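You operate a simulated robot arm through the tools that you are given. There is no shell and no other tool. Be economical: measure what you need, move in short steps, check, and stop when the job is done.

You are at the controls of a simulated robot arm. One attempt, no reset.

JOB
Fit the clean green basket in well one and start the pump.
Fine: lid closed and strainer switched to well one first; watch the gauge reach the green; no oil on the floor; the other baskets stay.

It is judged by the outcome, as a careful person would: the job done as asked, and still so three seconds after it is handed in. It fails if anything else is knocked over, pushed out of place, dropped, spilled or broken. Lids that push on must go on centred and level and be pressed home; caps that screw on are set level and turned clockwise until they are tight.

ROBOT AND FRAMES
A 6-joint arm with a fingered hand on a trunk, on a base that drives. Base frame: it is fixed to the floor where the robot stands at the start and does not move with it; the origin is under the middle of the robot, x ahead of it, y to its left, z up. Units: mm, degrees, N and s.
With the tool pointing down near the work surface it reaches from about 100 to 440 mm from the robot's upright axis, wherever it stands. Its first joint turns from -166.0 to 166.0 degrees. Places, roughly: blue pump switch [400, 200, 500]; strainer gauge [400, 400, 500]; strainer switch [400, 500, 500]; well one lid [600, 500, 700]; well one of the strainer box [500, 500, 500]; yellow basket [1750, 2750, 500]. Payload 2.3 kg.
Tool frame: the origin (TCP) lies between the finger pads and is the grasp point; the fingertips stand 22 mm ahead of it; z points along the fingers, y is the line along which they close. Largest opening 112 mm; the body of the gripper starts 60 mm behind the TCP. The gripper is a hand of 3 fingers: y runs from the thumb to the fingers, the wrist lies at [0, 0, -218] in the tool frame, and closing takes about 1.5 s.
Orientation is told as [roll, pitch, yaw] about the base's x, y, z axes, in that order, counted from this pose: with the fingers straight down and closing along the base's y, the tool's x points along the base's -x, its y along +y and its z along -z.

CONTROLS
- The arm moves only by the tool send_rows. Its argument "series" is a list of rows, each an object of numbers (a shift or turn left out is 0, a gripper value left out holds the last): "tx", "ty", "tz": the shift along the base's x, y, z in mm; "rx", "ry", "rz": the turn, a rotation vector about the base's x, y, z in degrees. In form: [{"tx": .., "ty": .., "tz": .., "rx": .., "ry": .., "rz": ..}, ...]. A call has 1 to 20 rows; each row shifts and turns the commanded pose from where the row before left it. "hand" is the finger opening in mm, from 0 to 112, set as the call begins (left out, the last holds). A row lasts 0.2 s, in which the tool goes at most 50 mm and 8.6 degrees; a call with a longer step from one row to the next is refused whole, and so is a gripper value outside its range. A pose out of reach is approached as far as the arm can. The call stops where the force on the tool passes 50 N (or 10 N more than at its start, if that is more) or the arm is blocked; 0.2 s more then pass. Each finger travels about 72 mm/s and halts on what it meets, pressing with about 24 N; the grip force reading is that of the motor and also rises with nothing between the fingers. The clock runs only during rows and for 0.2 s after the last one: add rows that do not move to give the fingers time. The reply holds the time, the measured pose of the TCP, the force on the tool along the base axes, the opening and the grip force, in the units named above and with some noise, with the torque about the TCP (base axes, N m) and any sound that the robot's microphone picked up.
- Cameras (640 x 400 px; columns grow to the right, rows downward): "scene" is now at [8.2, 163.2, 1298.6]; the picture's right is [0.31, -0.95, 0.00], its down [-0.77, -0.25, -0.59] and it looks along [0.56, 0.18, -0.81] (base axes); focal length 278 px, centre (320, 200). "wrist" rides on the gripper at [66, 3, -80] in the tool frame; the picture's right is [-0.05, 1.00, 0.00], its down [-0.77, -0.04, -0.64] and it looks along [-0.64, -0.03, 0.77] (tool axes); focal length 275 px, centre (320, 200). There is no depth. A picture from a camera that has moved, and an enlarged one, comes with that camera's place and axes in the base frame and with its lens.
- snapshot(camera): a new picture of that camera. No time passes.
- raise_lower(by): slides the trunk up (or, below 0, down) by that many mm; the arm and the scene camera ride with it, the base frame stays. It gives what a move gives, with no picture.
- base_move(legs): drives the robot by 1 to 6 legs, each [ahead, left, turn to the left] in mm, mm and degrees, along the robot's own axes; the way and the turn of a leg run together, so that a leg with both is an arc; at most 1500 mm and 180 degrees a leg. The arm and the cameras ride along, it lands a little off, and it stops where it bumps. It gives what a move gives.
- curl_fingers(finger1, finger2, thumb_bend): sets how far each is bent, from 0 (flat) to 1 (curled in); at 0.3 the hand is open as for a grip, at 0.7 the pads meet at the TCP. One left out holds its place. A second passes; each finger stops where it meets its share of the squeeze, and holds until it gets a number again. A gripper value or a shape takes the hand back. It gives what a move gives, with no picture; readings hold the bend of each and the force on the fingers (four entries, about 0 where the hand has none), thumb and palm.
- preshape(shape): the hand has 3 fingers and takes this shape, open, in about a second: jaw (thumb against the fingers, like two jaws); tri (thumb and two fingers); tip (a fingertip pinch); poke (one finger out to press); point (the index stretched); flat (the hand flat); cup (the hand cupped); fist (a fist). The gripper value then closes the fingers along that shape, each until it touches; the sizes above hold for jaw. It gives what a move gives, with no picture.
- head_to(pan, tilt): turns the head with the scene camera to pan (to the left, within 155 degrees either way) and tilt (down, from -29 to 69), counted from straight ahead of the robot. It gives what a move gives.
- zoom(camera, box): a new picture of the part [left, top, right, bottom] of that camera's present view, enlarged. No time passes.
- hand_in(): hands the job in; it is judged then, once.

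Go step by step. Nothing tells you exact positions but the pictures and the camera data: compare them with the known pose of the tool, close in by small moves and look again before you grip or let go. The budget is 120 turns and 82 pictures, counting those below and the enlarged ones. Unless the task says otherwise, let go and move clear before handing in, and close with one line.

The tools are called after "Emit:" as name(argument=value, ...) on one line, values as JSON. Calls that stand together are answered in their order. send_rows: Moves the arm, as the interface text tells. Its arguments: {"type":"object","properties":{"series":{"type":"array","items":{"type":"object","properties":{"tx":{"type":"number"},"ty":{"type":"number"},"tz":{"type":"number"},"rx":{"type":"number"},"ry":{"type":"number"},"rz":{"type":"number"}}}},"hand":{"type":"number"}},"required":["series"]} The other tools are called the same way: raise_lower (by) slides the trunk up or down; preshape (shape) gives the hand a shape; curl_fingers (finger1, finger2, thumb_bend) moves the fingers one by one; base_move (legs) drives the base; head_to (pan, tilt) turns the head that bears the scene camera; snapshot (camera) takes a picture; zoom (camera, box) takes an enlarged picture of a part of a camera's view; hand_in () hands the job in.

At the start:

```text
t: 0.0
position: [260.7, 129.5, 1002.8]
ee_rot: [0.0, 0.0, 0.0]
contact_force: [-0.8, -0.3, 0.1]
torque: [-0.02, -0.01, 0.01]
grip_width: 111.9
grip_force: 0.1
shape: jaw
bend: [0.3, 0.3, 0.3]
finger forces: [0.0, 0.1, 0.1, 0.1, 0.1, 0.0]
trunk travel left (down, up): [-232.0, 358.0]
robot x, y, heading: [-0.5, 2.0, 0.1]
head pan, tilt: [18.2, 53.9]
```

scene: 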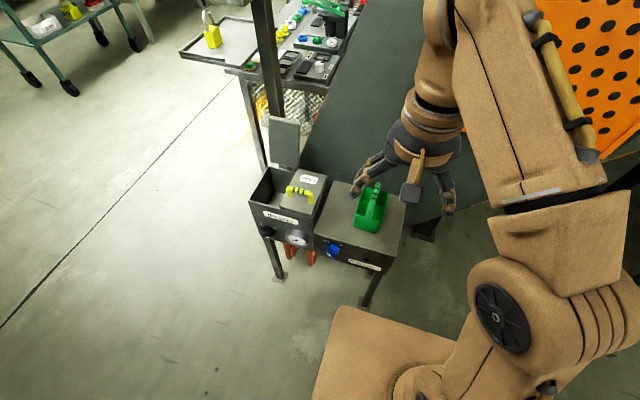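
wrist: 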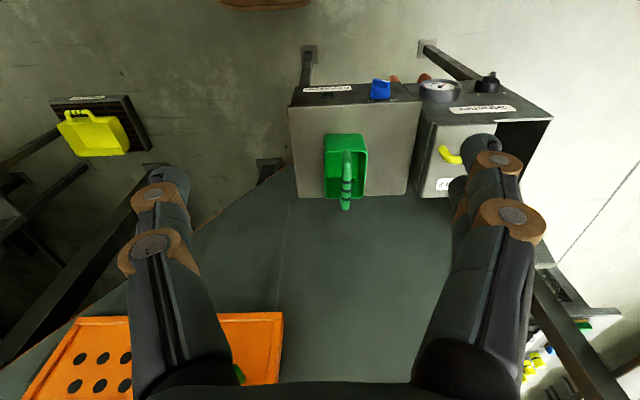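

I see a strainer box with an open well, a lid with a yellow handle, a green basket on the pump cabinet and a switch and gauge on the front. I'll enlarge these to read the labels.

Emit:
zoom(camera="scene", box=[220, 100, 420, 300])

Emit:
zoom(camera="wrist", box=[280, 40, 580, 230])

```text
2.00 times, centred on (320, 200) of scene
camera zoom: at [8.2, 163.2, 1298.6], right [0.31, -0.95, 0.0], down [-0.77, -0.25, -0.59], along [0.56, 0.18, -0.81], focal length 556 px, centre (320, 200)
```

zoom: 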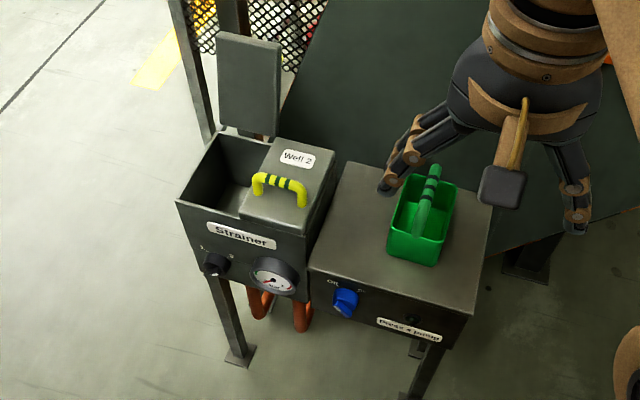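

```text
2.11 times, centred on (430, 135) of wrist
camera zoom: at [194.0, 131.9, 1081.5], right [0.05, 1.0, 0.0], down [0.77, -0.04, 0.64], along [0.64, -0.03, -0.77], focal length 580 px, centre (88, 337)
```

zoom: 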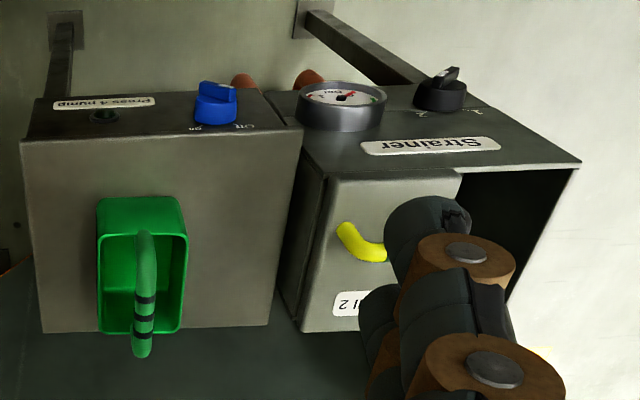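

The strainer switch seems to point at well two and well one stands open. I'll survey around to see whether there are other baskets.

Emit:
head_to(pan=-40, tilt=40)

Emit:
snapshot(camera="scene")

Emit:
head_to(pan=50, tilt=25)

Emit:
snapshot(camera="scene")

Emit:
head_to(pan=25, tilt=60)

Emit:
snapshot(camera="scene")

```text
t: 1.3
position: [259.5, 129.3, 1001.4]
ee_rot: [0.1, 0.0, 0.1]
contact_force: [1.0, -0.1, 0.7]
torque: [0.01, -0.01, 0.0]
grip_width: 111.8
grip_force: 0.1
shape: jaw
bend: [0.3, 0.3, 0.3]
finger forces: [0.1, 0.0, 0.0, 0.0, 0.0, 0.1]
trunk travel left (down, up): [-232.0, 358.0]
robot x, y, heading: [-1.3, -0.2, 0.2]
head pan, tilt: [-40.0, 40.0]
```

```text
77 pictures are left
camera scene: at [3.8, 85.8, 1317.9], right [-0.64, -0.77, 0.0], down [-0.49, 0.41, -0.77], along [0.59, -0.49, -0.64], focal length 278 px, centre (320, 200)
```

scene: 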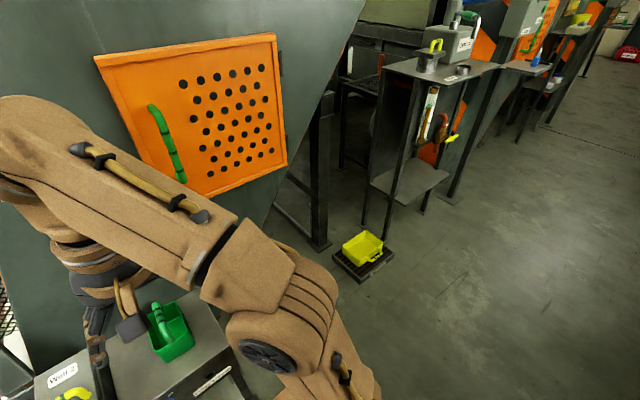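

```text
t: 2.9
position: [260.4, 129.5, 1001.5]
ee_rot: [0.0, 0.0, 0.0]
contact_force: [0.7, -0.2, -0.8]
torque: [-0.01, -0.03, -0.01]
grip_width: 111.9
grip_force: 0.0
shape: jaw
bend: [0.3, 0.3, 0.3]
finger forces: [0.0, 0.0, 0.0, 0.0, 0.1, 0.1]
trunk travel left (down, up): [-232.0, 358.0]
robot x, y, heading: [-2.7, -0.5, 0.1]
head pan, tilt: [50.0, 25.0]
```

```text
76 pictures are left
camera scene: at [-2.1, 210.9, 1341.2], right [0.77, -0.64, 0.0], down [-0.27, -0.32, -0.91], along [0.58, 0.69, -0.42], focal length 278 px, centre (320, 200)
```

scene: 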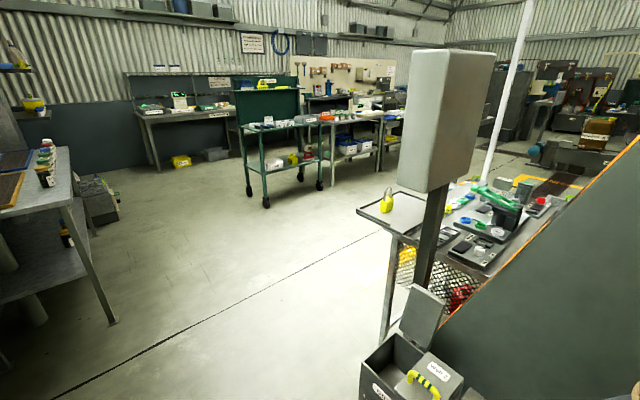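

```text
t: 3.9
position: [259.4, 129.6, 1000.5]
ee_rot: [0.0, -0.1, 0.1]
contact_force: [0.0, -0.6, -1.1]
torque: [0.05, 0.01, 0.04]
grip_width: 111.7
grip_force: 0.0
shape: jaw
bend: [0.3, 0.3, 0.3]
finger forces: [0.1, 0.0, 0.0, 0.0, 0.0, 0.1]
trunk travel left (down, up): [-232.0, 358.0]
robot x, y, heading: [-0.3, 1.9, 0.3]
head pan, tilt: [25.0, 60.0]
```

```text
75 pictures are left
camera scene: at [-0.9, 168.6, 1291.2], right [0.42, -0.91, 0.0], down [-0.78, -0.37, -0.5], along [0.45, 0.21, -0.87], focal length 278 px, centre (320, 200)
```

scene: 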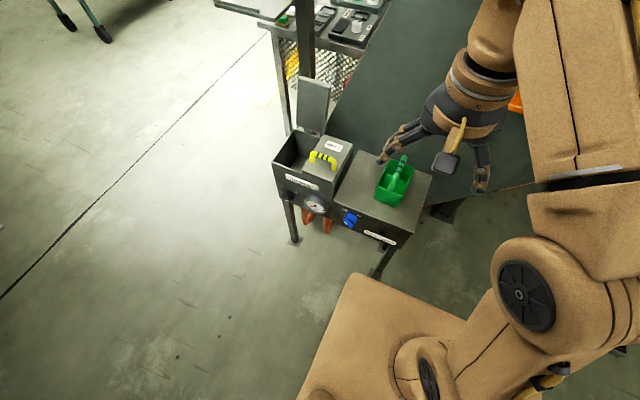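

The green basket stands on the pump cabinet (top at z≈618, x 367–560, y 72–295). It's slightly out of reach, so I'll drive left and a little closer, then look from the wrist.

Emit:
base_move(legs=[[0, 150, 0], [50, 0, 0]])

Emit:
snapshot(camera="wrist")

Emit:
snapshot(camera="scene")

```text
t: 5.8
position: [310.9, 276.8, 1002.0]
ee_rot: [0.0, 0.0, -0.1]
contact_force: [-0.2, 0.0, -0.8]
torque: [-0.03, -0.01, 0.03]
grip_width: 112.1
grip_force: 0.0
shape: jaw
bend: [0.3, 0.3, 0.3]
finger forces: [0.1, 0.0, 0.0, 0.0, 0.0, 0.0]
trunk travel left (down, up): [-232.0, 358.0]
robot x, y, heading: [49.2, 146.6, 0.2]
head pan, tilt: [25.0, 60.0]
```

```text
74 pictures are left
camera wrist: at [245.4, 279.9, 1081.4], right [0.05, 1.0, 0.0], down [0.77, -0.04, 0.64], along [0.64, -0.03, -0.77], focal length 275 px, centre (320, 200)
```

wrist: 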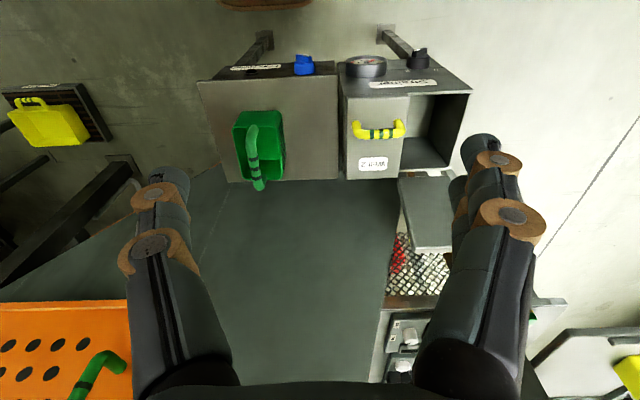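

```text
73 pictures are left
camera scene: at [50.5, 316.4, 1291.2], right [0.42, -0.91, 0.0], down [-0.79, -0.37, -0.5], along [0.45, 0.21, -0.87], focal length 278 px, centre (320, 200)
```

scene: 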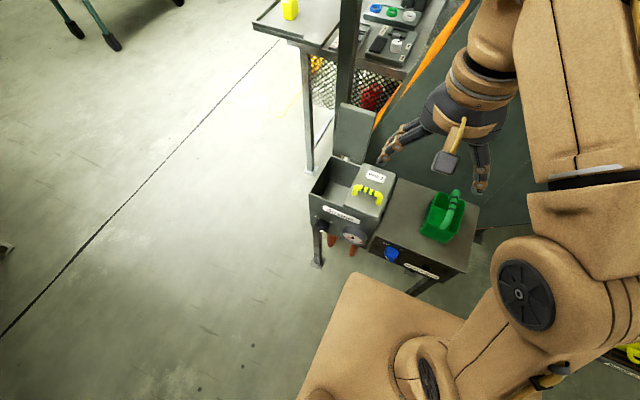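

I have a clear wrist overview now; I'll enlarge it to measure the strainer box and the basket.

Emit:
zoom(camera="wrist", box=[190, 40, 480, 221])

Emit:
zoom(camera="scene", box=[295, 90, 487, 300])

```text
2.21 times, centred on (335, 130) of wrist
camera zoom: at [245.4, 279.9, 1081.4], right [0.05, 1.0, 0.0], down [0.77, -0.04, 0.64], along [0.64, -0.03, -0.77], focal length 608 px, centre (287, 353)
```

zoom: 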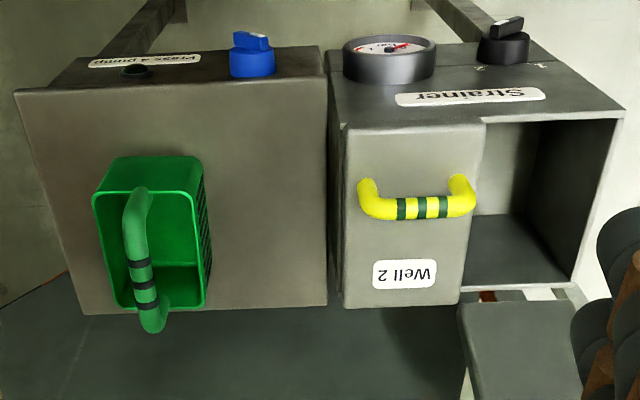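

```text
1.90 times, centred on (391, 195) of scene
camera zoom: at [50.5, 316.4, 1291.2], right [0.42, -0.91, 0.0], down [-0.79, -0.37, -0.5], along [0.45, 0.21, -0.87], focal length 530 px, centre (185, 210)
```

zoom: 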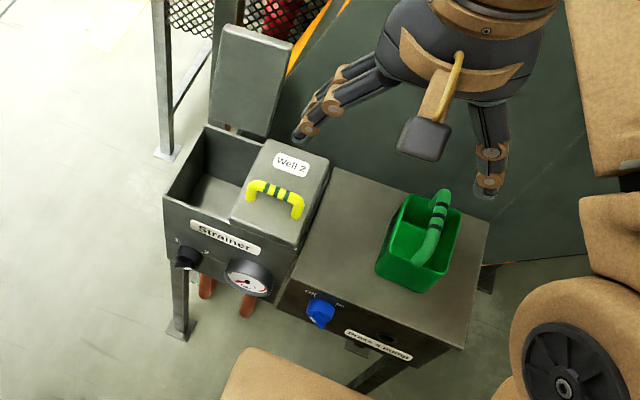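

Basket handle arch is estimated at about (450, 168, 755), running along x. I'll bring the hand near it and look again.

Emit:
send_rows(series=[{"tx": 20, "ty": -36, "tz": -20}, {"tx": 20, "ty": -36, "tz": -20}, {"tx": 20, "ty": -36, "tz": -20}, {}, {}])

Emit:
snapshot(camera="wrist")

Emit:
snapshot(camera="scene")

```text
t: 7.0
position: [371.5, 170.5, 941.7]
ee_rot: [0.1, -0.1, 0.0]
contact_force: [1.0, -0.5, -0.7]
torque: [-0.03, 0.02, -0.03]
grip_width: 111.7
grip_force: 0.0
shape: jaw
bend: [0.3, 0.3, 0.3]
finger forces: [0.1, 0.0, 0.1, 0.0, 0.1, 0.1]
trunk travel left (down, up): [-232.0, 358.0]
robot x, y, heading: [46.8, 145.8, -0.1]
head pan, tilt: [25.0, 60.0]
```

```text
70 pictures are left
camera wrist: at [305.6, 172.7, 1020.9], right [0.05, 1.0, 0.0], down [0.77, -0.04, 0.64], along [0.64, -0.03, -0.77], focal length 275 px, centre (320, 200)
```

wrist: 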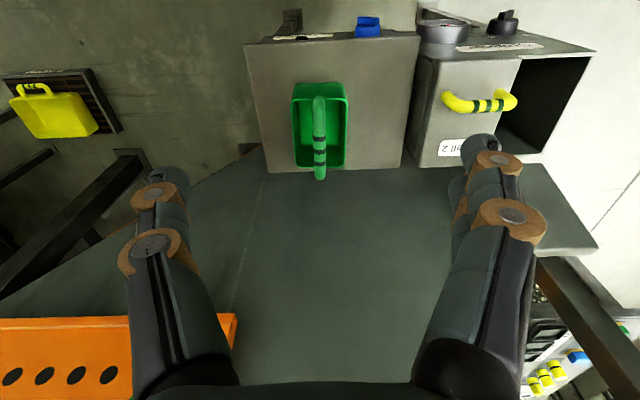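

```text
69 pictures are left
camera scene: at [49.9, 316.5, 1291.2], right [0.42, -0.91, 0.0], down [-0.78, -0.37, -0.5], along [0.45, 0.21, -0.87], focal length 278 px, centre (320, 200)
```

scene: 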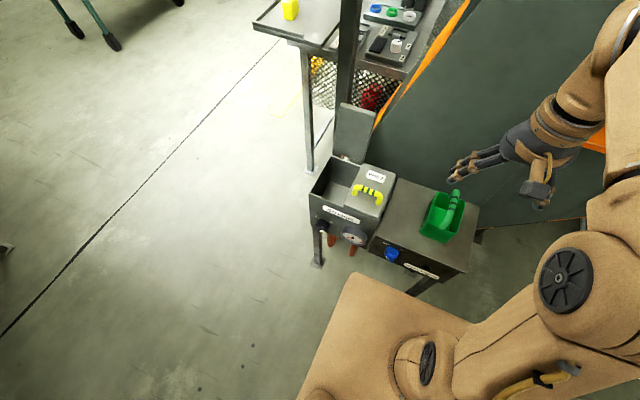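

The handle centre is at about (460, 166, 755). I'll go above it and check before descending.

Emit:
send_rows(series=[{"tx": 30, "ty": -1, "tz": -30}, {"tx": 30, "ty": -1, "tz": -30}, {"tx": 28, "ty": -2, "tz": -32}, {}, {}])

Emit:
snapshot(camera="wrist")

Emit:
zoom(camera="scene", box=[340, 100, 540, 300])

```text
t: 8.2
position: [458.5, 167.1, 850.1]
ee_rot: [0.1, 0.0, 0.0]
contact_force: [-0.5, 0.2, 0.3]
torque: [0.0, 0.01, 0.0]
grip_width: 112.0
grip_force: 0.0
shape: jaw
bend: [0.3, 0.3, 0.3]
finger forces: [0.1, 0.0, 0.0, 0.0, 0.0, 0.0]
trunk travel left (down, up): [-232.0, 358.0]
robot x, y, heading: [55.8, 146.4, -0.0]
head pan, tilt: [25.0, 60.0]
```

```text
68 pictures are left
camera wrist: at [393.1, 169.4, 929.7], right [0.05, 1.0, 0.0], down [0.77, -0.04, 0.64], along [0.64, -0.03, -0.77], focal length 275 px, centre (320, 200)
```

wrist: 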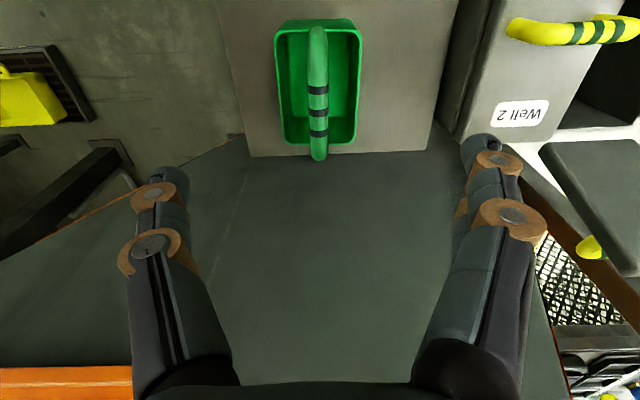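

```text
2.00 times, centred on (440, 200) of scene
camera zoom: at [49.8, 316.4, 1291.2], right [0.42, -0.91, 0.0], down [-0.78, -0.37, -0.5], along [0.45, 0.21, -0.87], focal length 556 px, centre (80, 200)
```

zoom: 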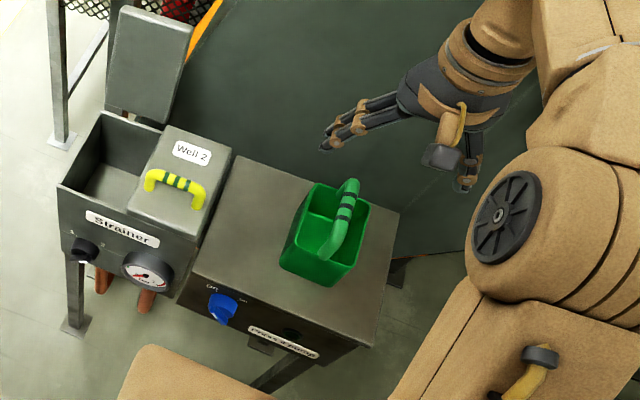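

The basket handle lies under the hand, its top near z≈752 and its centre at about (467, 165). I'll descend to it and check.

Emit:
send_rows(series=[{"tx": 4, "ty": -1, "tz": -30}, {"tx": 4, "ty": -1, "tz": -30}, {"tz": -30}, {"tz": -16}, {}, {}])

Emit:
snapshot(camera="wrist")

Emit:
zoom(camera="scene", box=[340, 100, 540, 300])

```text
t: 9.6
position: [465.4, 163.4, 744.1]
ee_rot: [0.1, 0.1, 0.0]
contact_force: [0.4, 0.0, -0.4]
torque: [-0.01, -0.03, -0.02]
grip_width: 111.8
grip_force: 0.0
shape: jaw
bend: [0.3, 0.3, 0.3]
finger forces: [0.0, 0.1, 0.0, 0.1, 0.0, 0.0]
trunk travel left (down, up): [-232.0, 358.0]
robot x, y, heading: [49.8, 146.3, -0.1]
head pan, tilt: [25.0, 60.0]
```

```text
66 pictures are left
camera wrist: at [399.8, 166.1, 823.7], right [0.05, 1.0, 0.0], down [0.77, -0.04, 0.64], along [0.64, -0.03, -0.77], focal length 275 px, centre (320, 200)
```

wrist: 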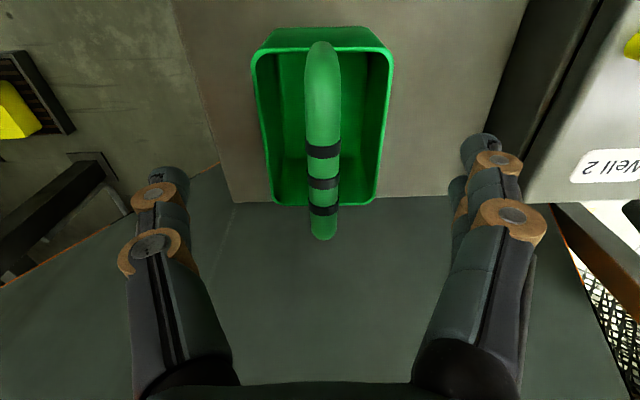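

```text
2.00 times, centred on (440, 200) of scene
camera zoom: at [49.9, 316.4, 1291.2], right [0.42, -0.91, 0.0], down [-0.78, -0.37, -0.5], along [0.45, 0.21, -0.87], focal length 556 px, centre (80, 200)
```

zoom: 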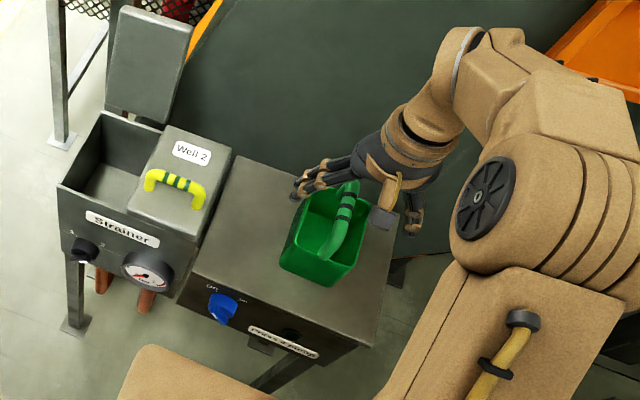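

Handle's middle is at about (465, 165, 735). I'll lower 11 mm and close on it.

Emit:
send_rows(series=[{"tx": 1, "ty": 1, "tz": -11}, {}])

Emit:
send_rows(hand=0, series=[{}, {}, {}, {}, {}, {}, {}, {}])

Emit:
snapshot(camera="wrist")

```text
t: 10.2
position: [467.4, 164.7, 733.1]
ee_rot: [0.0, 0.0, 0.0]
contact_force: [-0.4, 0.2, -0.3]
torque: [-0.03, -0.02, 0.0]
grip_width: 112.2
grip_force: 0.1
shape: jaw
bend: [0.3, 0.3, 0.3]
finger forces: [0.0, 0.0, 0.0, 0.1, 0.0, 0.0]
trunk travel left (down, up): [-232.0, 358.0]
robot x, y, heading: [51.2, 146.8, 0.3]
head pan, tilt: [25.0, 60.0]
```

```text
t: 12.0
position: [467.0, 164.7, 732.5]
ee_rot: [0.1, 0.0, 0.0]
contact_force: [0.5, -0.8, -0.2]
torque: [0.01, 0.01, -0.03]
grip_width: 0.0
grip_force: 24.3
shape: jaw
bend: [0.7, 0.7, 0.74]
finger forces: [0.1, 0.0, 0.0, 0.0, 0.1, 0.0]
trunk travel left (down, up): [-232.0, 358.0]
robot x, y, heading: [50.7, 143.1, 0.2]
head pan, tilt: [25.0, 60.0]
```

```text
64 pictures are left
camera wrist: at [401.6, 167.3, 812.9], right [0.05, 1.0, 0.0], down [0.77, -0.04, 0.64], along [0.64, -0.03, -0.77], focal length 275 px, centre (320, 200)
```

wrist: 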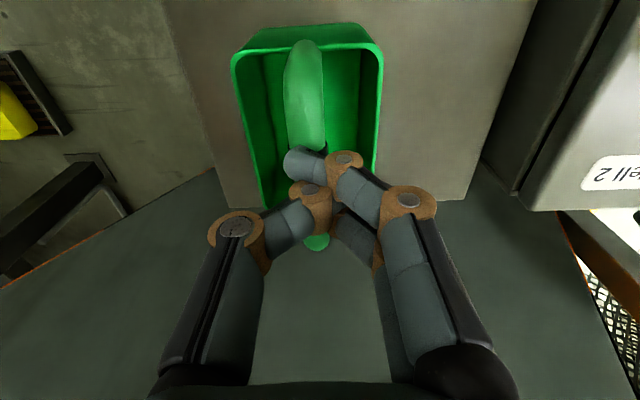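

The fingers closed just above the handle, so it is lower than I thought (top about z 712, centre x≈479). I'll open, lower 30 mm and try again.

Emit:
send_rows(hand=112, series=[{"tz": 10}, {}, {}, {}, {}, {}, {}, {}])

Emit:
send_rows(series=[{"tx": 10, "tz": -20}, {"tz": -19}, {}])

Emit:
snapshot(camera="wrist")

```text
t: 13.8
position: [468.3, 165.0, 741.7]
ee_rot: [0.0, 0.0, 0.0]
contact_force: [-0.4, -0.2, 0.3]
torque: [0.04, -0.01, 0.0]
grip_width: 111.7
grip_force: 0.1
shape: jaw
bend: [0.3, 0.3, 0.3]
finger forces: [0.0, 0.0, 0.1, 0.1, 0.0, 0.0]
trunk travel left (down, up): [-232.0, 358.0]
robot x, y, heading: [50.0, 145.8, 0.1]
head pan, tilt: [25.0, 60.0]
```

```text
t: 14.6
position: [478.2, 165.0, 703.0]
ee_rot: [0.1, 0.1, 0.1]
contact_force: [-0.1, -0.1, 0.6]
torque: [0.0, -0.05, 0.02]
grip_width: 112.1
grip_force: 0.1
shape: jaw
bend: [0.3, 0.3, 0.3]
finger forces: [0.1, 0.1, 0.0, 0.1, 0.0, 0.1]
trunk travel left (down, up): [-232.0, 358.0]
robot x, y, heading: [47.5, 146.0, 0.0]
head pan, tilt: [25.0, 60.0]
```

```text
63 pictures are left
camera wrist: at [412.2, 167.7, 783.8], right [0.05, 1.0, 0.0], down [0.77, -0.04, 0.64], along [0.64, -0.03, -0.77], focal length 275 px, centre (320, 200)
```

wrist: 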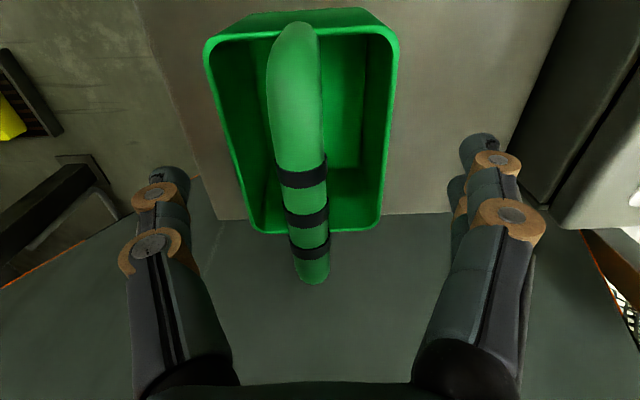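

The basket had shifted a few mm toward −y, and its handle now reads about (483, 159, 700). I'll align to it and close.

Emit:
send_rows(series=[{"tx": 3, "ty": -6, "tz": -6}, {}])

Emit:
send_rows(hand=0, series=[{}, {}, {}, {}, {}, {}, {}, {}])

Emit:
snapshot(camera="wrist")

```text
t: 15.2
position: [480.1, 159.4, 698.3]
ee_rot: [-0.1, 0.0, 0.1]
contact_force: [0.5, -0.2, -0.4]
torque: [0.01, -0.03, 0.01]
grip_width: 111.9
grip_force: 0.0
shape: jaw
bend: [0.3, 0.3, 0.3]
finger forces: [0.1, 0.0, 0.0, 0.1, 0.0, 0.0]
trunk travel left (down, up): [-232.0, 358.0]
robot x, y, heading: [50.1, 147.2, 0.0]
head pan, tilt: [25.0, 60.0]
```

```text
t: 17.0
position: [481.1, 159.9, 697.5]
ee_rot: [0.0, 0.0, 0.0]
contact_force: [-0.3, 0.8, 0.1]
torque: [0.02, -0.01, 0.02]
grip_width: 0.0
grip_force: 23.8
shape: jaw
bend: [0.66, 0.66, 0.66]
finger forces: [3.8, 3.8, 0.0, 0.0, 7.7, 0.0]
trunk travel left (down, up): [-232.0, 358.0]
robot x, y, heading: [51.2, 151.1, -0.1]
head pan, tilt: [25.0, 60.0]
```

```text
62 pictures are left
camera wrist: at [415.1, 161.1, 778.2], right [0.05, 1.0, 0.0], down [0.77, -0.04, 0.64], along [0.64, -0.03, -0.77], focal length 275 px, centre (320, 200)
```

wrist: 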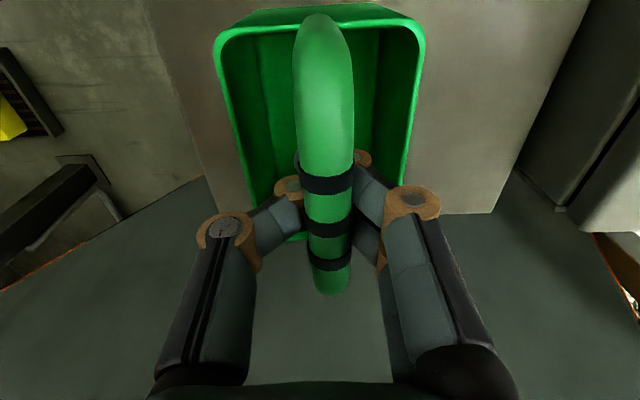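

The fingers hold only the underside of the handle. I'll open slightly, raise a few mm and grip again so the pads sit across it.

Emit:
send_rows(hand=60, series=[{}, {}, {}, {}, {"tz": 7}, {}])

Emit:
send_rows(hand=0, series=[{}, {}, {}, {}, {}, {}])

Emit:
snapshot(camera="wrist")

```text
t: 18.4
position: [480.5, 158.1, 705.3]
ee_rot: [0.1, 0.0, 0.0]
contact_force: [0.0, 0.4, -0.8]
torque: [0.02, 0.0, -0.03]
grip_width: 59.4
grip_force: 0.1
shape: jaw
bend: [0.72, 0.72, 0.7]
finger forces: [0.0, 0.0, 0.0, 0.0, 0.0, 0.0]
trunk travel left (down, up): [-232.0, 358.0]
robot x, y, heading: [52.6, 152.1, 0.0]
head pan, tilt: [25.0, 60.0]
```

```text
t: 19.8
position: [480.4, 158.3, 704.7]
ee_rot: [0.1, -0.1, 0.0]
contact_force: [-0.1, -0.2, -2.4]
torque: [0.0, 0.0, -0.01]
grip_width: 0.0
grip_force: 23.9
shape: jaw
bend: [0.68, 0.68, 0.73]
finger forces: [2.0, 2.9, 0.1, 0.1, 19.6, 0.0]
trunk travel left (down, up): [-232.0, 358.0]
robot x, y, heading: [49.4, 146.6, 0.0]
head pan, tilt: [25.0, 60.0]
```

```text
61 pictures are left
camera wrist: at [415.4, 160.7, 784.9], right [0.05, 1.0, 0.0], down [0.77, -0.04, 0.64], along [0.64, -0.03, -0.77], focal length 275 px, centre (320, 200)
```

wrist: 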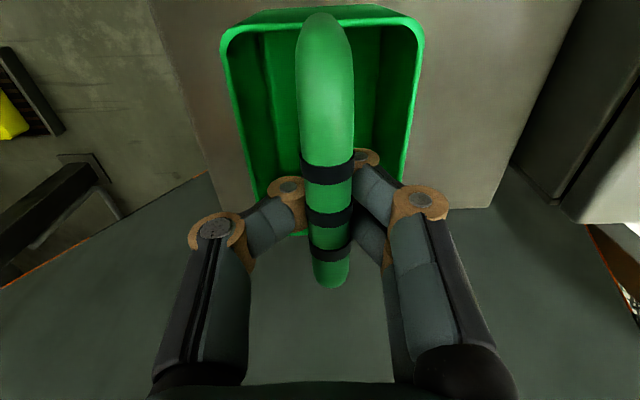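

The finger readings are odd, so I'll open wide and check from both cameras before gripping again.

Emit:
send_rows(hand=112, series=[{}, {}, {}, {}, {}, {}, {}, {}])

Emit:
snapshot(camera="wrist")

Emit:
zoom(camera="scene", box=[400, 150, 520, 270])

```text
t: 21.6
position: [481.4, 158.0, 705.1]
ee_rot: [0.0, 0.0, 0.1]
contact_force: [0.2, -0.5, 0.3]
torque: [-0.02, -0.01, 0.0]
grip_width: 112.0
grip_force: 0.1
shape: jaw
bend: [0.3, 0.3, 0.3]
finger forces: [0.1, 0.0, 0.0, 0.0, 0.0, 0.0]
trunk travel left (down, up): [-232.0, 358.0]
robot x, y, heading: [48.4, 146.7, -0.1]
head pan, tilt: [25.0, 60.0]
```

```text
60 pictures are left
camera wrist: at [415.3, 160.7, 784.9], right [0.05, 1.0, 0.0], down [0.77, -0.04, 0.64], along [0.64, -0.03, -0.77], focal length 275 px, centre (320, 200)
```

wrist: 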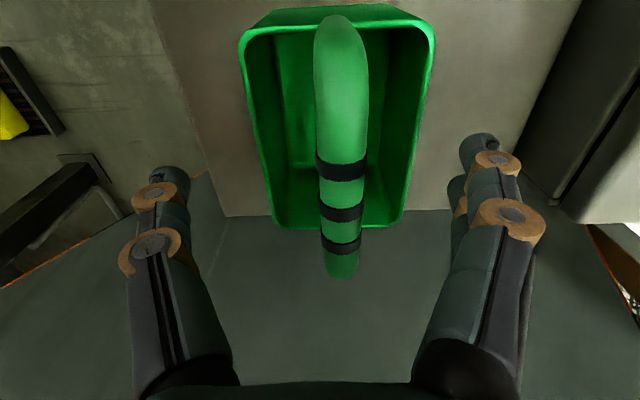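

```text
3.33 times, centred on (460, 210) of scene
camera zoom: at [49.9, 316.4, 1291.2], right [0.42, -0.91, 0.0], down [-0.78, -0.37, -0.5], along [0.45, 0.21, -0.87], focal length 927 px, centre (-147, 167)
```

zoom: 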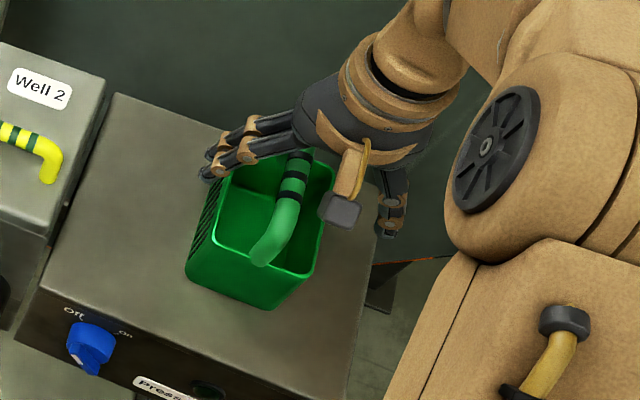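

The fingertips hook under the handle when curled, so a slightly lower grip holds it well. I'll centre on it (y≈165), grip at z≈697 and test with a small lift.

Emit:
send_rows(series=[{"tx": 2, "ty": 7, "tz": -8}, {}])

Emit:
send_rows(hand=0, series=[{}, {}, {}, {}, {}, {}, {}, {}])

Emit:
send_rows(series=[{"tz": 8}, {"tz": 8}, {"tz": 8}, {}, {}])

Emit:
snapshot(camera="wrist")

Emit:
zoom(camera="scene", box=[400, 150, 520, 270])

```text
t: 22.2
position: [482.0, 165.1, 696.3]
ee_rot: [0.1, 0.1, 0.1]
contact_force: [-0.1, -0.4, 0.5]
torque: [0.01, -0.01, -0.03]
grip_width: 111.9
grip_force: 0.1
shape: jaw
bend: [0.3, 0.3, 0.3]
finger forces: [0.0, 0.0, 0.0, 0.0, 0.0, 0.1]
trunk travel left (down, up): [-232.0, 358.0]
robot x, y, heading: [47.6, 146.7, 0.0]
head pan, tilt: [25.0, 60.0]
```

```text
t: 24.0
position: [482.9, 164.6, 695.9]
ee_rot: [0.0, 0.0, 0.0]
contact_force: [-0.5, 0.4, 0.1]
torque: [0.0, -0.01, -0.01]
grip_width: 0.0
grip_force: 24.6
shape: jaw
bend: [0.67, 0.67, 0.74]
finger forces: [3.7, 3.6, 0.1, 0.1, 7.6, 0.1]
trunk travel left (down, up): [-232.0, 358.0]
robot x, y, heading: [48.1, 145.8, 0.0]
head pan, tilt: [25.0, 60.0]
```

```text
t: 25.2
position: [482.7, 164.7, 719.8]
ee_rot: [0.0, 0.0, 0.1]
contact_force: [-0.8, 0.9, -2.7]
torque: [-0.02, -0.01, 0.03]
grip_width: 0.1
grip_force: 23.8
shape: jaw
bend: [0.67, 0.67, 0.74]
finger forces: [3.6, 3.4, 0.0, 0.0, 7.4, 0.1]
trunk travel left (down, up): [-232.0, 358.0]
robot x, y, heading: [56.4, 148.2, -0.1]
head pan, tilt: [25.0, 60.0]
```

```text
58 pictures are left
camera wrist: at [417.4, 168.1, 800.1], right [0.05, 1.0, 0.0], down [0.77, -0.04, 0.64], along [0.64, -0.03, -0.77], focal length 275 px, centre (320, 200)
```

wrist: 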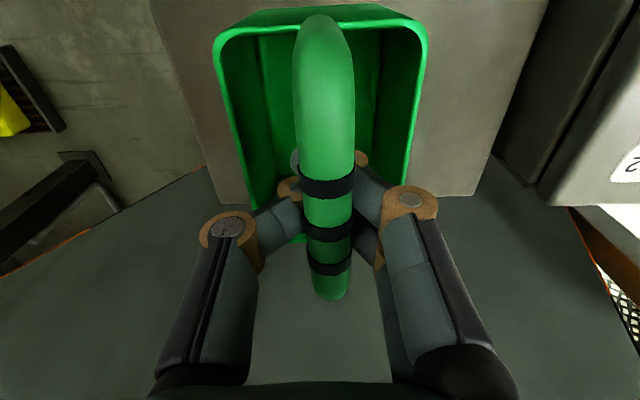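

```text
3.33 times, centred on (460, 210) of scene
camera zoom: at [50.1, 316.4, 1291.2], right [0.42, -0.91, 0.0], down [-0.78, -0.37, -0.5], along [0.45, 0.21, -0.87], focal length 927 px, centre (-147, 167)
```

zoom: 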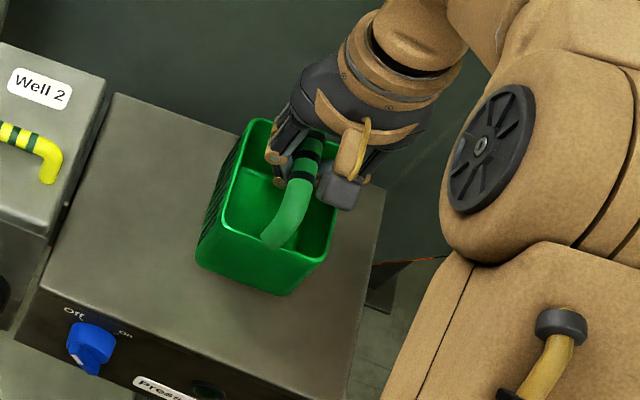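

The basket hangs level in the grip. I'll raise it well clear, pull it back a little and strafe left so that well one is in reach.

Emit:
send_rows(series=[{"tz": 25}, {"tz": 25}, {"tx": -15, "tz": 25}, {"tx": -15, "tz": 25}, {"tx": -15, "tz": 25}, {"tx": -15, "tz": 15}, {}, {}])

Emit:
base_move(legs=[[0, 290, 0]])

Emit:
head_to(pan=0, tilt=55)

Emit:
snapshot(camera="scene")

Emit:
snapshot(camera="wrist")

```text
t: 27.0
position: [420.5, 168.2, 859.5]
ee_rot: [0.1, 0.0, 0.0]
contact_force: [-0.4, 0.1, -1.6]
torque: [0.01, -0.02, 0.04]
grip_width: 0.0
grip_force: 24.4
shape: jaw
bend: [0.67, 0.67, 0.74]
finger forces: [3.0, 2.8, 0.1, 0.0, 6.3, 0.1]
trunk travel left (down, up): [-232.0, 358.0]
robot x, y, heading: [52.2, 143.9, 0.1]
head pan, tilt: [25.0, 60.0]
```

```text
t: 29.0
position: [421.8, 458.4, 861.2]
ee_rot: [0.1, 0.0, 0.0]
contact_force: [0.6, 0.4, -1.0]
torque: [-0.02, 0.03, 0.0]
grip_width: 0.0
grip_force: 24.0
shape: jaw
bend: [0.67, 0.67, 0.74]
finger forces: [3.0, 2.9, 0.0, 0.0, 6.2, 0.1]
trunk travel left (down, up): [-232.0, 358.0]
robot x, y, heading: [52.0, 440.3, 0.0]
head pan, tilt: [25.0, 60.0]
```

```text
t: 29.9
position: [420.7, 458.5, 861.3]
ee_rot: [0.0, 0.0, -0.1]
contact_force: [-0.2, -0.4, -1.9]
torque: [0.01, -0.01, -0.01]
grip_width: 0.1
grip_force: 23.9
shape: jaw
bend: [0.67, 0.67, 0.74]
finger forces: [3.0, 2.8, 0.0, 0.0, 6.2, 0.0]
trunk travel left (down, up): [-232.0, 358.0]
robot x, y, heading: [50.0, 442.4, 0.2]
head pan, tilt: [0.0, 55.0]
```

```text
56 pictures are left
camera scene: at [61.9, 579.3, 1297.2], right [0.0, -1.0, 0.0], down [-0.82, 0.0, -0.57], along [0.57, 0.0, -0.82], focal length 278 px, centre (320, 200)
```

scene: 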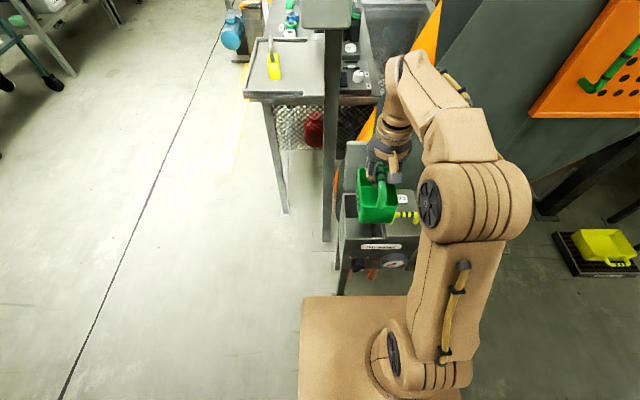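

```text
55 pictures are left
camera wrist: at [355.5, 460.1, 941.2], right [0.05, 1.0, 0.0], down [0.77, -0.04, 0.64], along [0.64, -0.03, -0.77], focal length 275 px, centre (320, 200)
```

wrist: 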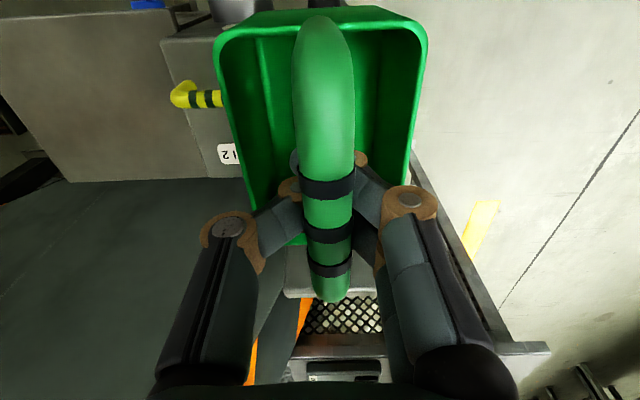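

I'll zoom in on the scene view to check how the basket lines up with the well.

Emit:
zoom(camera="scene", box=[310, 120, 470, 300])

```text
2.22 times, centred on (390, 210) of scene
camera zoom: at [61.9, 579.3, 1297.2], right [0.0, -1.0, 0.0], down [-0.82, 0.0, -0.57], along [0.57, 0.0, -0.82], focal length 618 px, centre (164, 178)
```

zoom: 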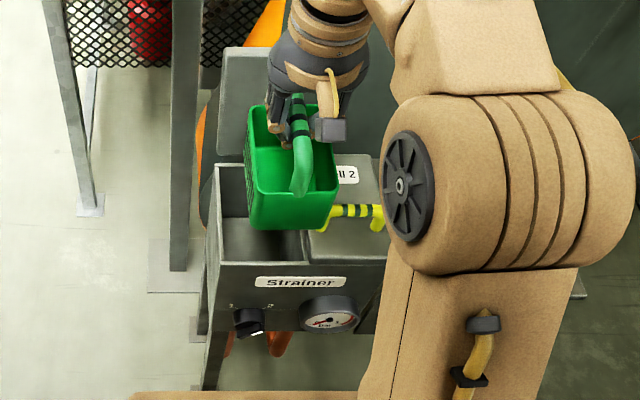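

Well one's opening is at about x 406–548, y 412–510, with its top at z≈630. I'll move above it and lower in steps.

Emit:
send_rows(series=[{"tx": 22, "ty": 1, "tz": -25}, {"tx": 21, "ty": 1, "tz": -35}, {"tx": 21, "tz": -35}, {"tz": -30}, {}, {}])

Emit:
snapshot(camera="wrist")

Emit:
zoom(camera="scene", box=[310, 120, 470, 300])

```text
t: 31.3
position: [485.4, 458.1, 736.0]
ee_rot: [0.0, 0.0, 0.0]
contact_force: [-1.0, 0.3, -1.8]
torque: [0.01, 0.02, -0.01]
grip_width: 0.0
grip_force: 24.4
shape: jaw
bend: [0.67, 0.67, 0.74]
finger forces: [2.8, 2.7, 0.1, 0.0, 5.6, 0.1]
trunk travel left (down, up): [-232.0, 358.0]
robot x, y, heading: [51.9, 439.4, -0.2]
head pan, tilt: [0.0, 55.0]
```

```text
53 pictures are left
camera wrist: at [420.0, 461.0, 815.7], right [0.05, 1.0, 0.0], down [0.77, -0.04, 0.64], along [0.64, -0.03, -0.77], focal length 275 px, centre (320, 200)
```

wrist: 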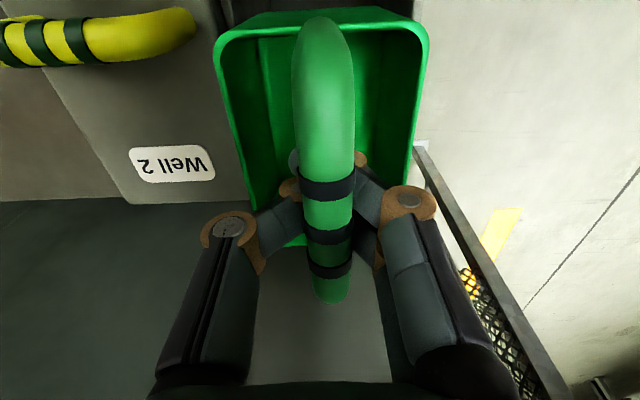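

```text
2.22 times, centred on (390, 210) of scene
camera zoom: at [61.9, 579.3, 1297.2], right [0.0, -1.0, 0.0], down [-0.82, 0.0, -0.57], along [0.57, 0.0, -0.82], focal length 618 px, centre (164, 178)
```

zoom: 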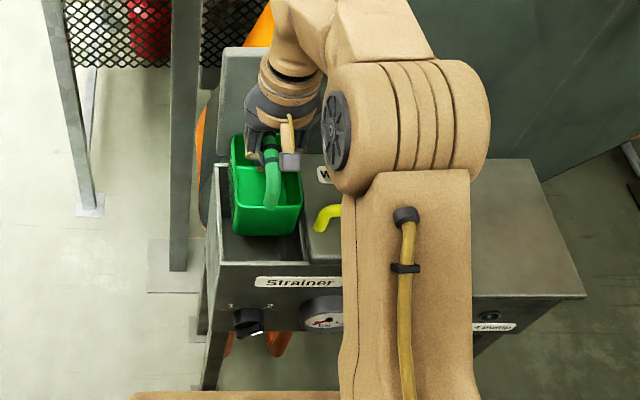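

The basket is over the opening with margin on each side. I'll shift 4 mm to +y and lower slowly.

Emit:
send_rows(series=[{"tx": -3, "ty": 4, "tz": -10}, {"tz": -10}, {"tz": -10}, {"tz": -10}, {"tz": -10}, {}])

Emit:
snapshot(camera="wrist")

Emit:
zoom(camera="scene", box=[310, 120, 470, 300])

```text
t: 32.7
position: [482.3, 465.0, 683.8]
ee_rot: [0.0, -0.1, -0.1]
contact_force: [-0.3, 0.5, -2.1]
torque: [0.02, -0.04, -0.01]
grip_width: 0.0
grip_force: 24.2
shape: jaw
bend: [0.67, 0.67, 0.74]
finger forces: [2.8, 2.5, 0.0, 0.0, 5.5, 0.0]
trunk travel left (down, up): [-232.0, 358.0]
robot x, y, heading: [47.8, 437.4, -0.0]
head pan, tilt: [0.0, 55.0]
```

```text
51 pictures are left
camera wrist: at [416.2, 466.2, 764.6], right [0.05, 1.0, 0.0], down [0.77, -0.04, 0.64], along [0.64, -0.03, -0.77], focal length 275 px, centre (320, 200)
```

wrist: 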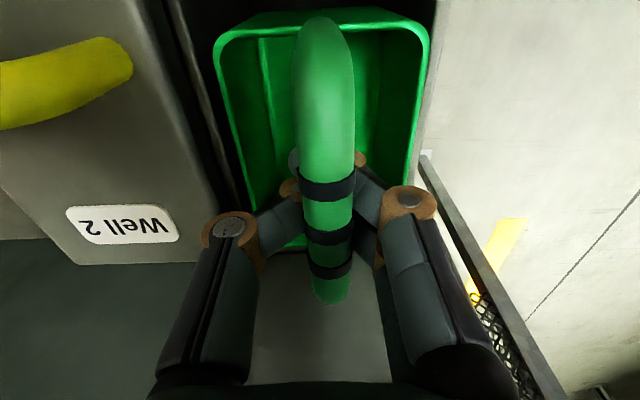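

```text
2.22 times, centred on (390, 210) of scene
camera zoom: at [62.0, 579.3, 1297.2], right [0.0, -1.0, 0.0], down [-0.82, 0.0, -0.57], along [0.57, 0.0, -0.82], focal length 618 px, centre (164, 178)
```

zoom: 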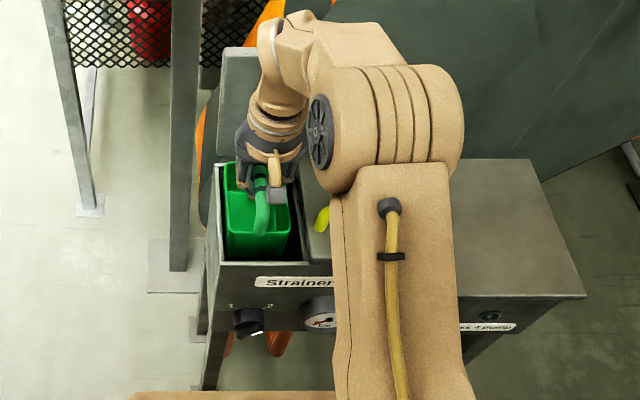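

It's entering the well cleanly. I'll shift 2 mm to −y and keep lowering while watching the force.

Emit:
send_rows(series=[{"ty": -2, "tz": -8}, {"tz": -8}, {"tz": -8}, {"tz": -8}, {"tz": -8}, {}])

Emit:
snapshot(camera="wrist")

Emit:
zoom(camera="scene", box=[310, 120, 470, 300])

```text
t: 34.1
position: [482.5, 461.6, 646.2]
ee_rot: [0.1, 0.0, -0.1]
contact_force: [0.0, 0.5, -2.1]
torque: [0.01, -0.04, 0.0]
grip_width: 0.2
grip_force: 24.0
shape: jaw
bend: [0.67, 0.67, 0.74]
finger forces: [2.7, 2.6, 0.0, 0.0, 5.5, 0.1]
trunk travel left (down, up): [-232.0, 358.0]
robot x, y, heading: [48.3, 437.1, -0.1]
head pan, tilt: [0.0, 55.0]
```

```text
49 pictures are left
camera wrist: at [417.1, 464.2, 726.0], right [0.05, 1.0, 0.0], down [0.77, -0.04, 0.64], along [0.64, -0.03, -0.77], focal length 275 px, centre (320, 200)
```

wrist: 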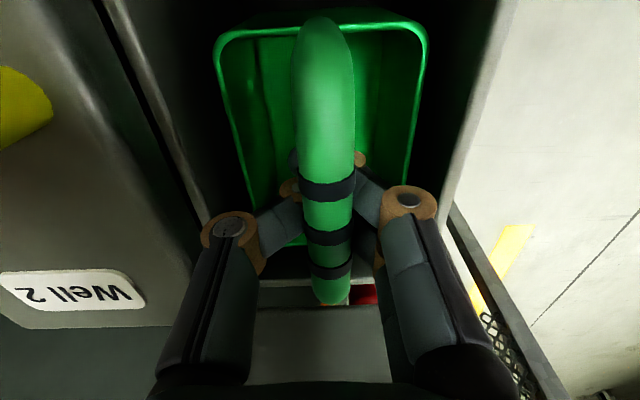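

```text
2.22 times, centred on (390, 210) of scene
camera zoom: at [62.0, 579.3, 1297.2], right [0.0, -1.0, 0.0], down [-0.82, 0.0, -0.57], along [0.57, 0.0, -0.82], focal length 618 px, centre (164, 178)
```

zoom: 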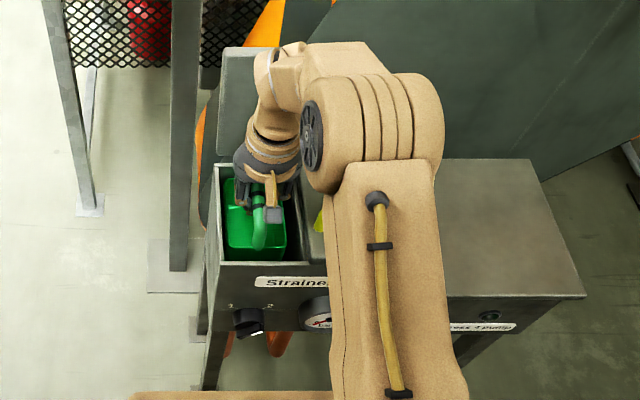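

Clearances look good on all sides. I'll keep lowering until the basket touches the bottom.

Emit:
send_rows(series=[{"tz": -6}, {"tz": -6}, {"tz": -6}, {"tz": -6}, {"tz": -6}, {}])

Emit:
zoom(camera="scene", box=[310, 120, 470, 300])

Emit:
snapshot(camera="wrist")

```text
t: 35.5
position: [481.8, 461.3, 617.2]
ee_rot: [-0.1, 0.1, 0.1]
contact_force: [-0.1, -0.1, -1.4]
torque: [0.0, 0.02, 0.0]
grip_width: 0.0
grip_force: 24.0
shape: jaw
bend: [0.67, 0.67, 0.74]
finger forces: [2.7, 2.6, 0.0, 0.0, 5.5, 0.0]
trunk travel left (down, up): [-232.0, 358.0]
robot x, y, heading: [49.0, 435.6, -0.1]
head pan, tilt: [0.0, 55.0]
```

```text
2.22 times, centred on (390, 210) of scene
camera zoom: at [62.0, 579.3, 1297.2], right [0.0, -1.0, 0.0], down [-0.82, 0.0, -0.57], along [0.57, 0.0, -0.82], focal length 618 px, centre (164, 178)
```

zoom: 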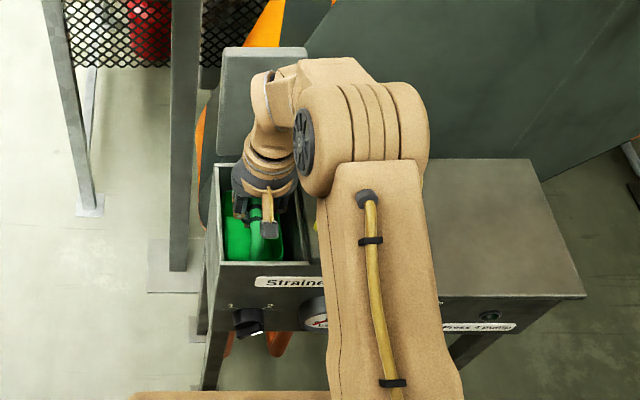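

```text
46 pictures are left
camera wrist: at [416.4, 464.1, 696.8], right [0.05, 1.0, 0.0], down [0.77, -0.04, 0.64], along [0.64, -0.03, -0.77], focal length 275 px, centre (320, 200)
```

wrist: 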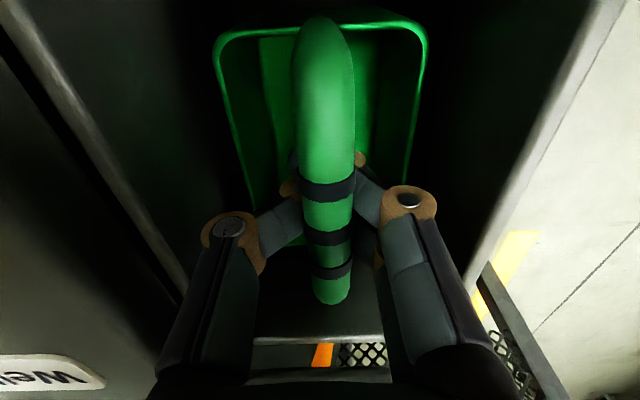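

Emit:
send_rows(series=[{"tz": -4}, {"tz": -4}, {"tz": -4}, {"tz": -4}, {}])

Emit:
snapshot(camera="wrist")

```text
t: 36.7
position: [483.0, 462.4, 601.3]
ee_rot: [0.1, 0.0, -0.2]
contact_force: [0.7, -0.3, -0.8]
torque: [0.0, -0.02, 0.02]
grip_width: 0.3
grip_force: 23.9
shape: jaw
bend: [0.68, 0.68, 0.75]
finger forces: [0.0, 0.1, 0.0, 0.0, 1.8, 0.0]
trunk travel left (down, up): [-232.0, 358.0]
robot x, y, heading: [47.7, 438.9, 0.1]
head pan, tilt: [0.0, 55.0]
```

```text
45 pictures are left
camera wrist: at [417.0, 464.6, 681.1], right [0.05, 1.0, 0.0], down [0.77, -0.04, 0.64], along [0.64, -0.03, -0.77], focal length 275 px, centre (320, 200)
```

wrist: 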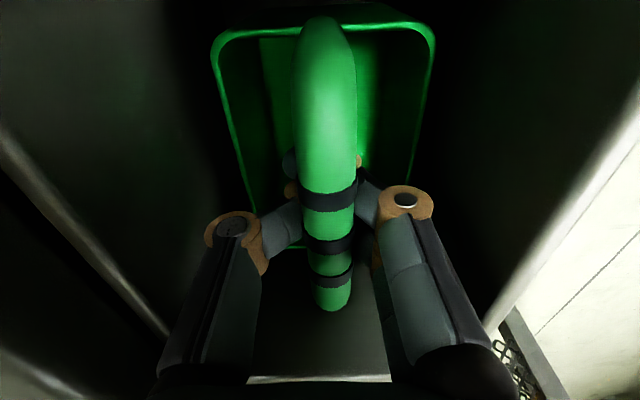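

The load has come off the fingers, so the basket is resting on the well floor. I'll open the fingers just enough to release the handle.

Emit:
curl_fingers(finger1=0.54, finger2=0.54, thumb_bend=0.54)

Emit:
snapshot(camera="wrist")

```text
t: 37.7
position: [483.5, 462.2, 600.9]
ee_rot: [0.0, 0.0, 0.0]
contact_force: [-0.9, 4.9, -1.4]
torque: [0.01, -0.03, -0.01]
grip_width: 36.3
grip_force: 6.8
shape: fingers
bend: [0.55, 0.55, 0.55]
finger forces: [2.5, 2.5, 0.0, 0.0, 9.6, 0.0]
trunk travel left (down, up): [-232.0, 358.0]
robot x, y, heading: [53.4, 439.9, -0.2]
head pan, tilt: [0.0, 55.0]
```

```text
44 pictures are left
camera wrist: at [417.0, 465.0, 681.1], right [0.05, 1.0, 0.0], down [0.77, -0.04, 0.64], along [0.64, -0.03, -0.77], focal length 275 px, centre (320, 200)
```

wrist: 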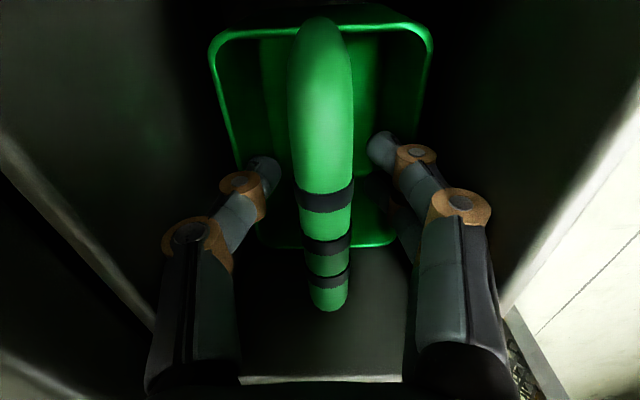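

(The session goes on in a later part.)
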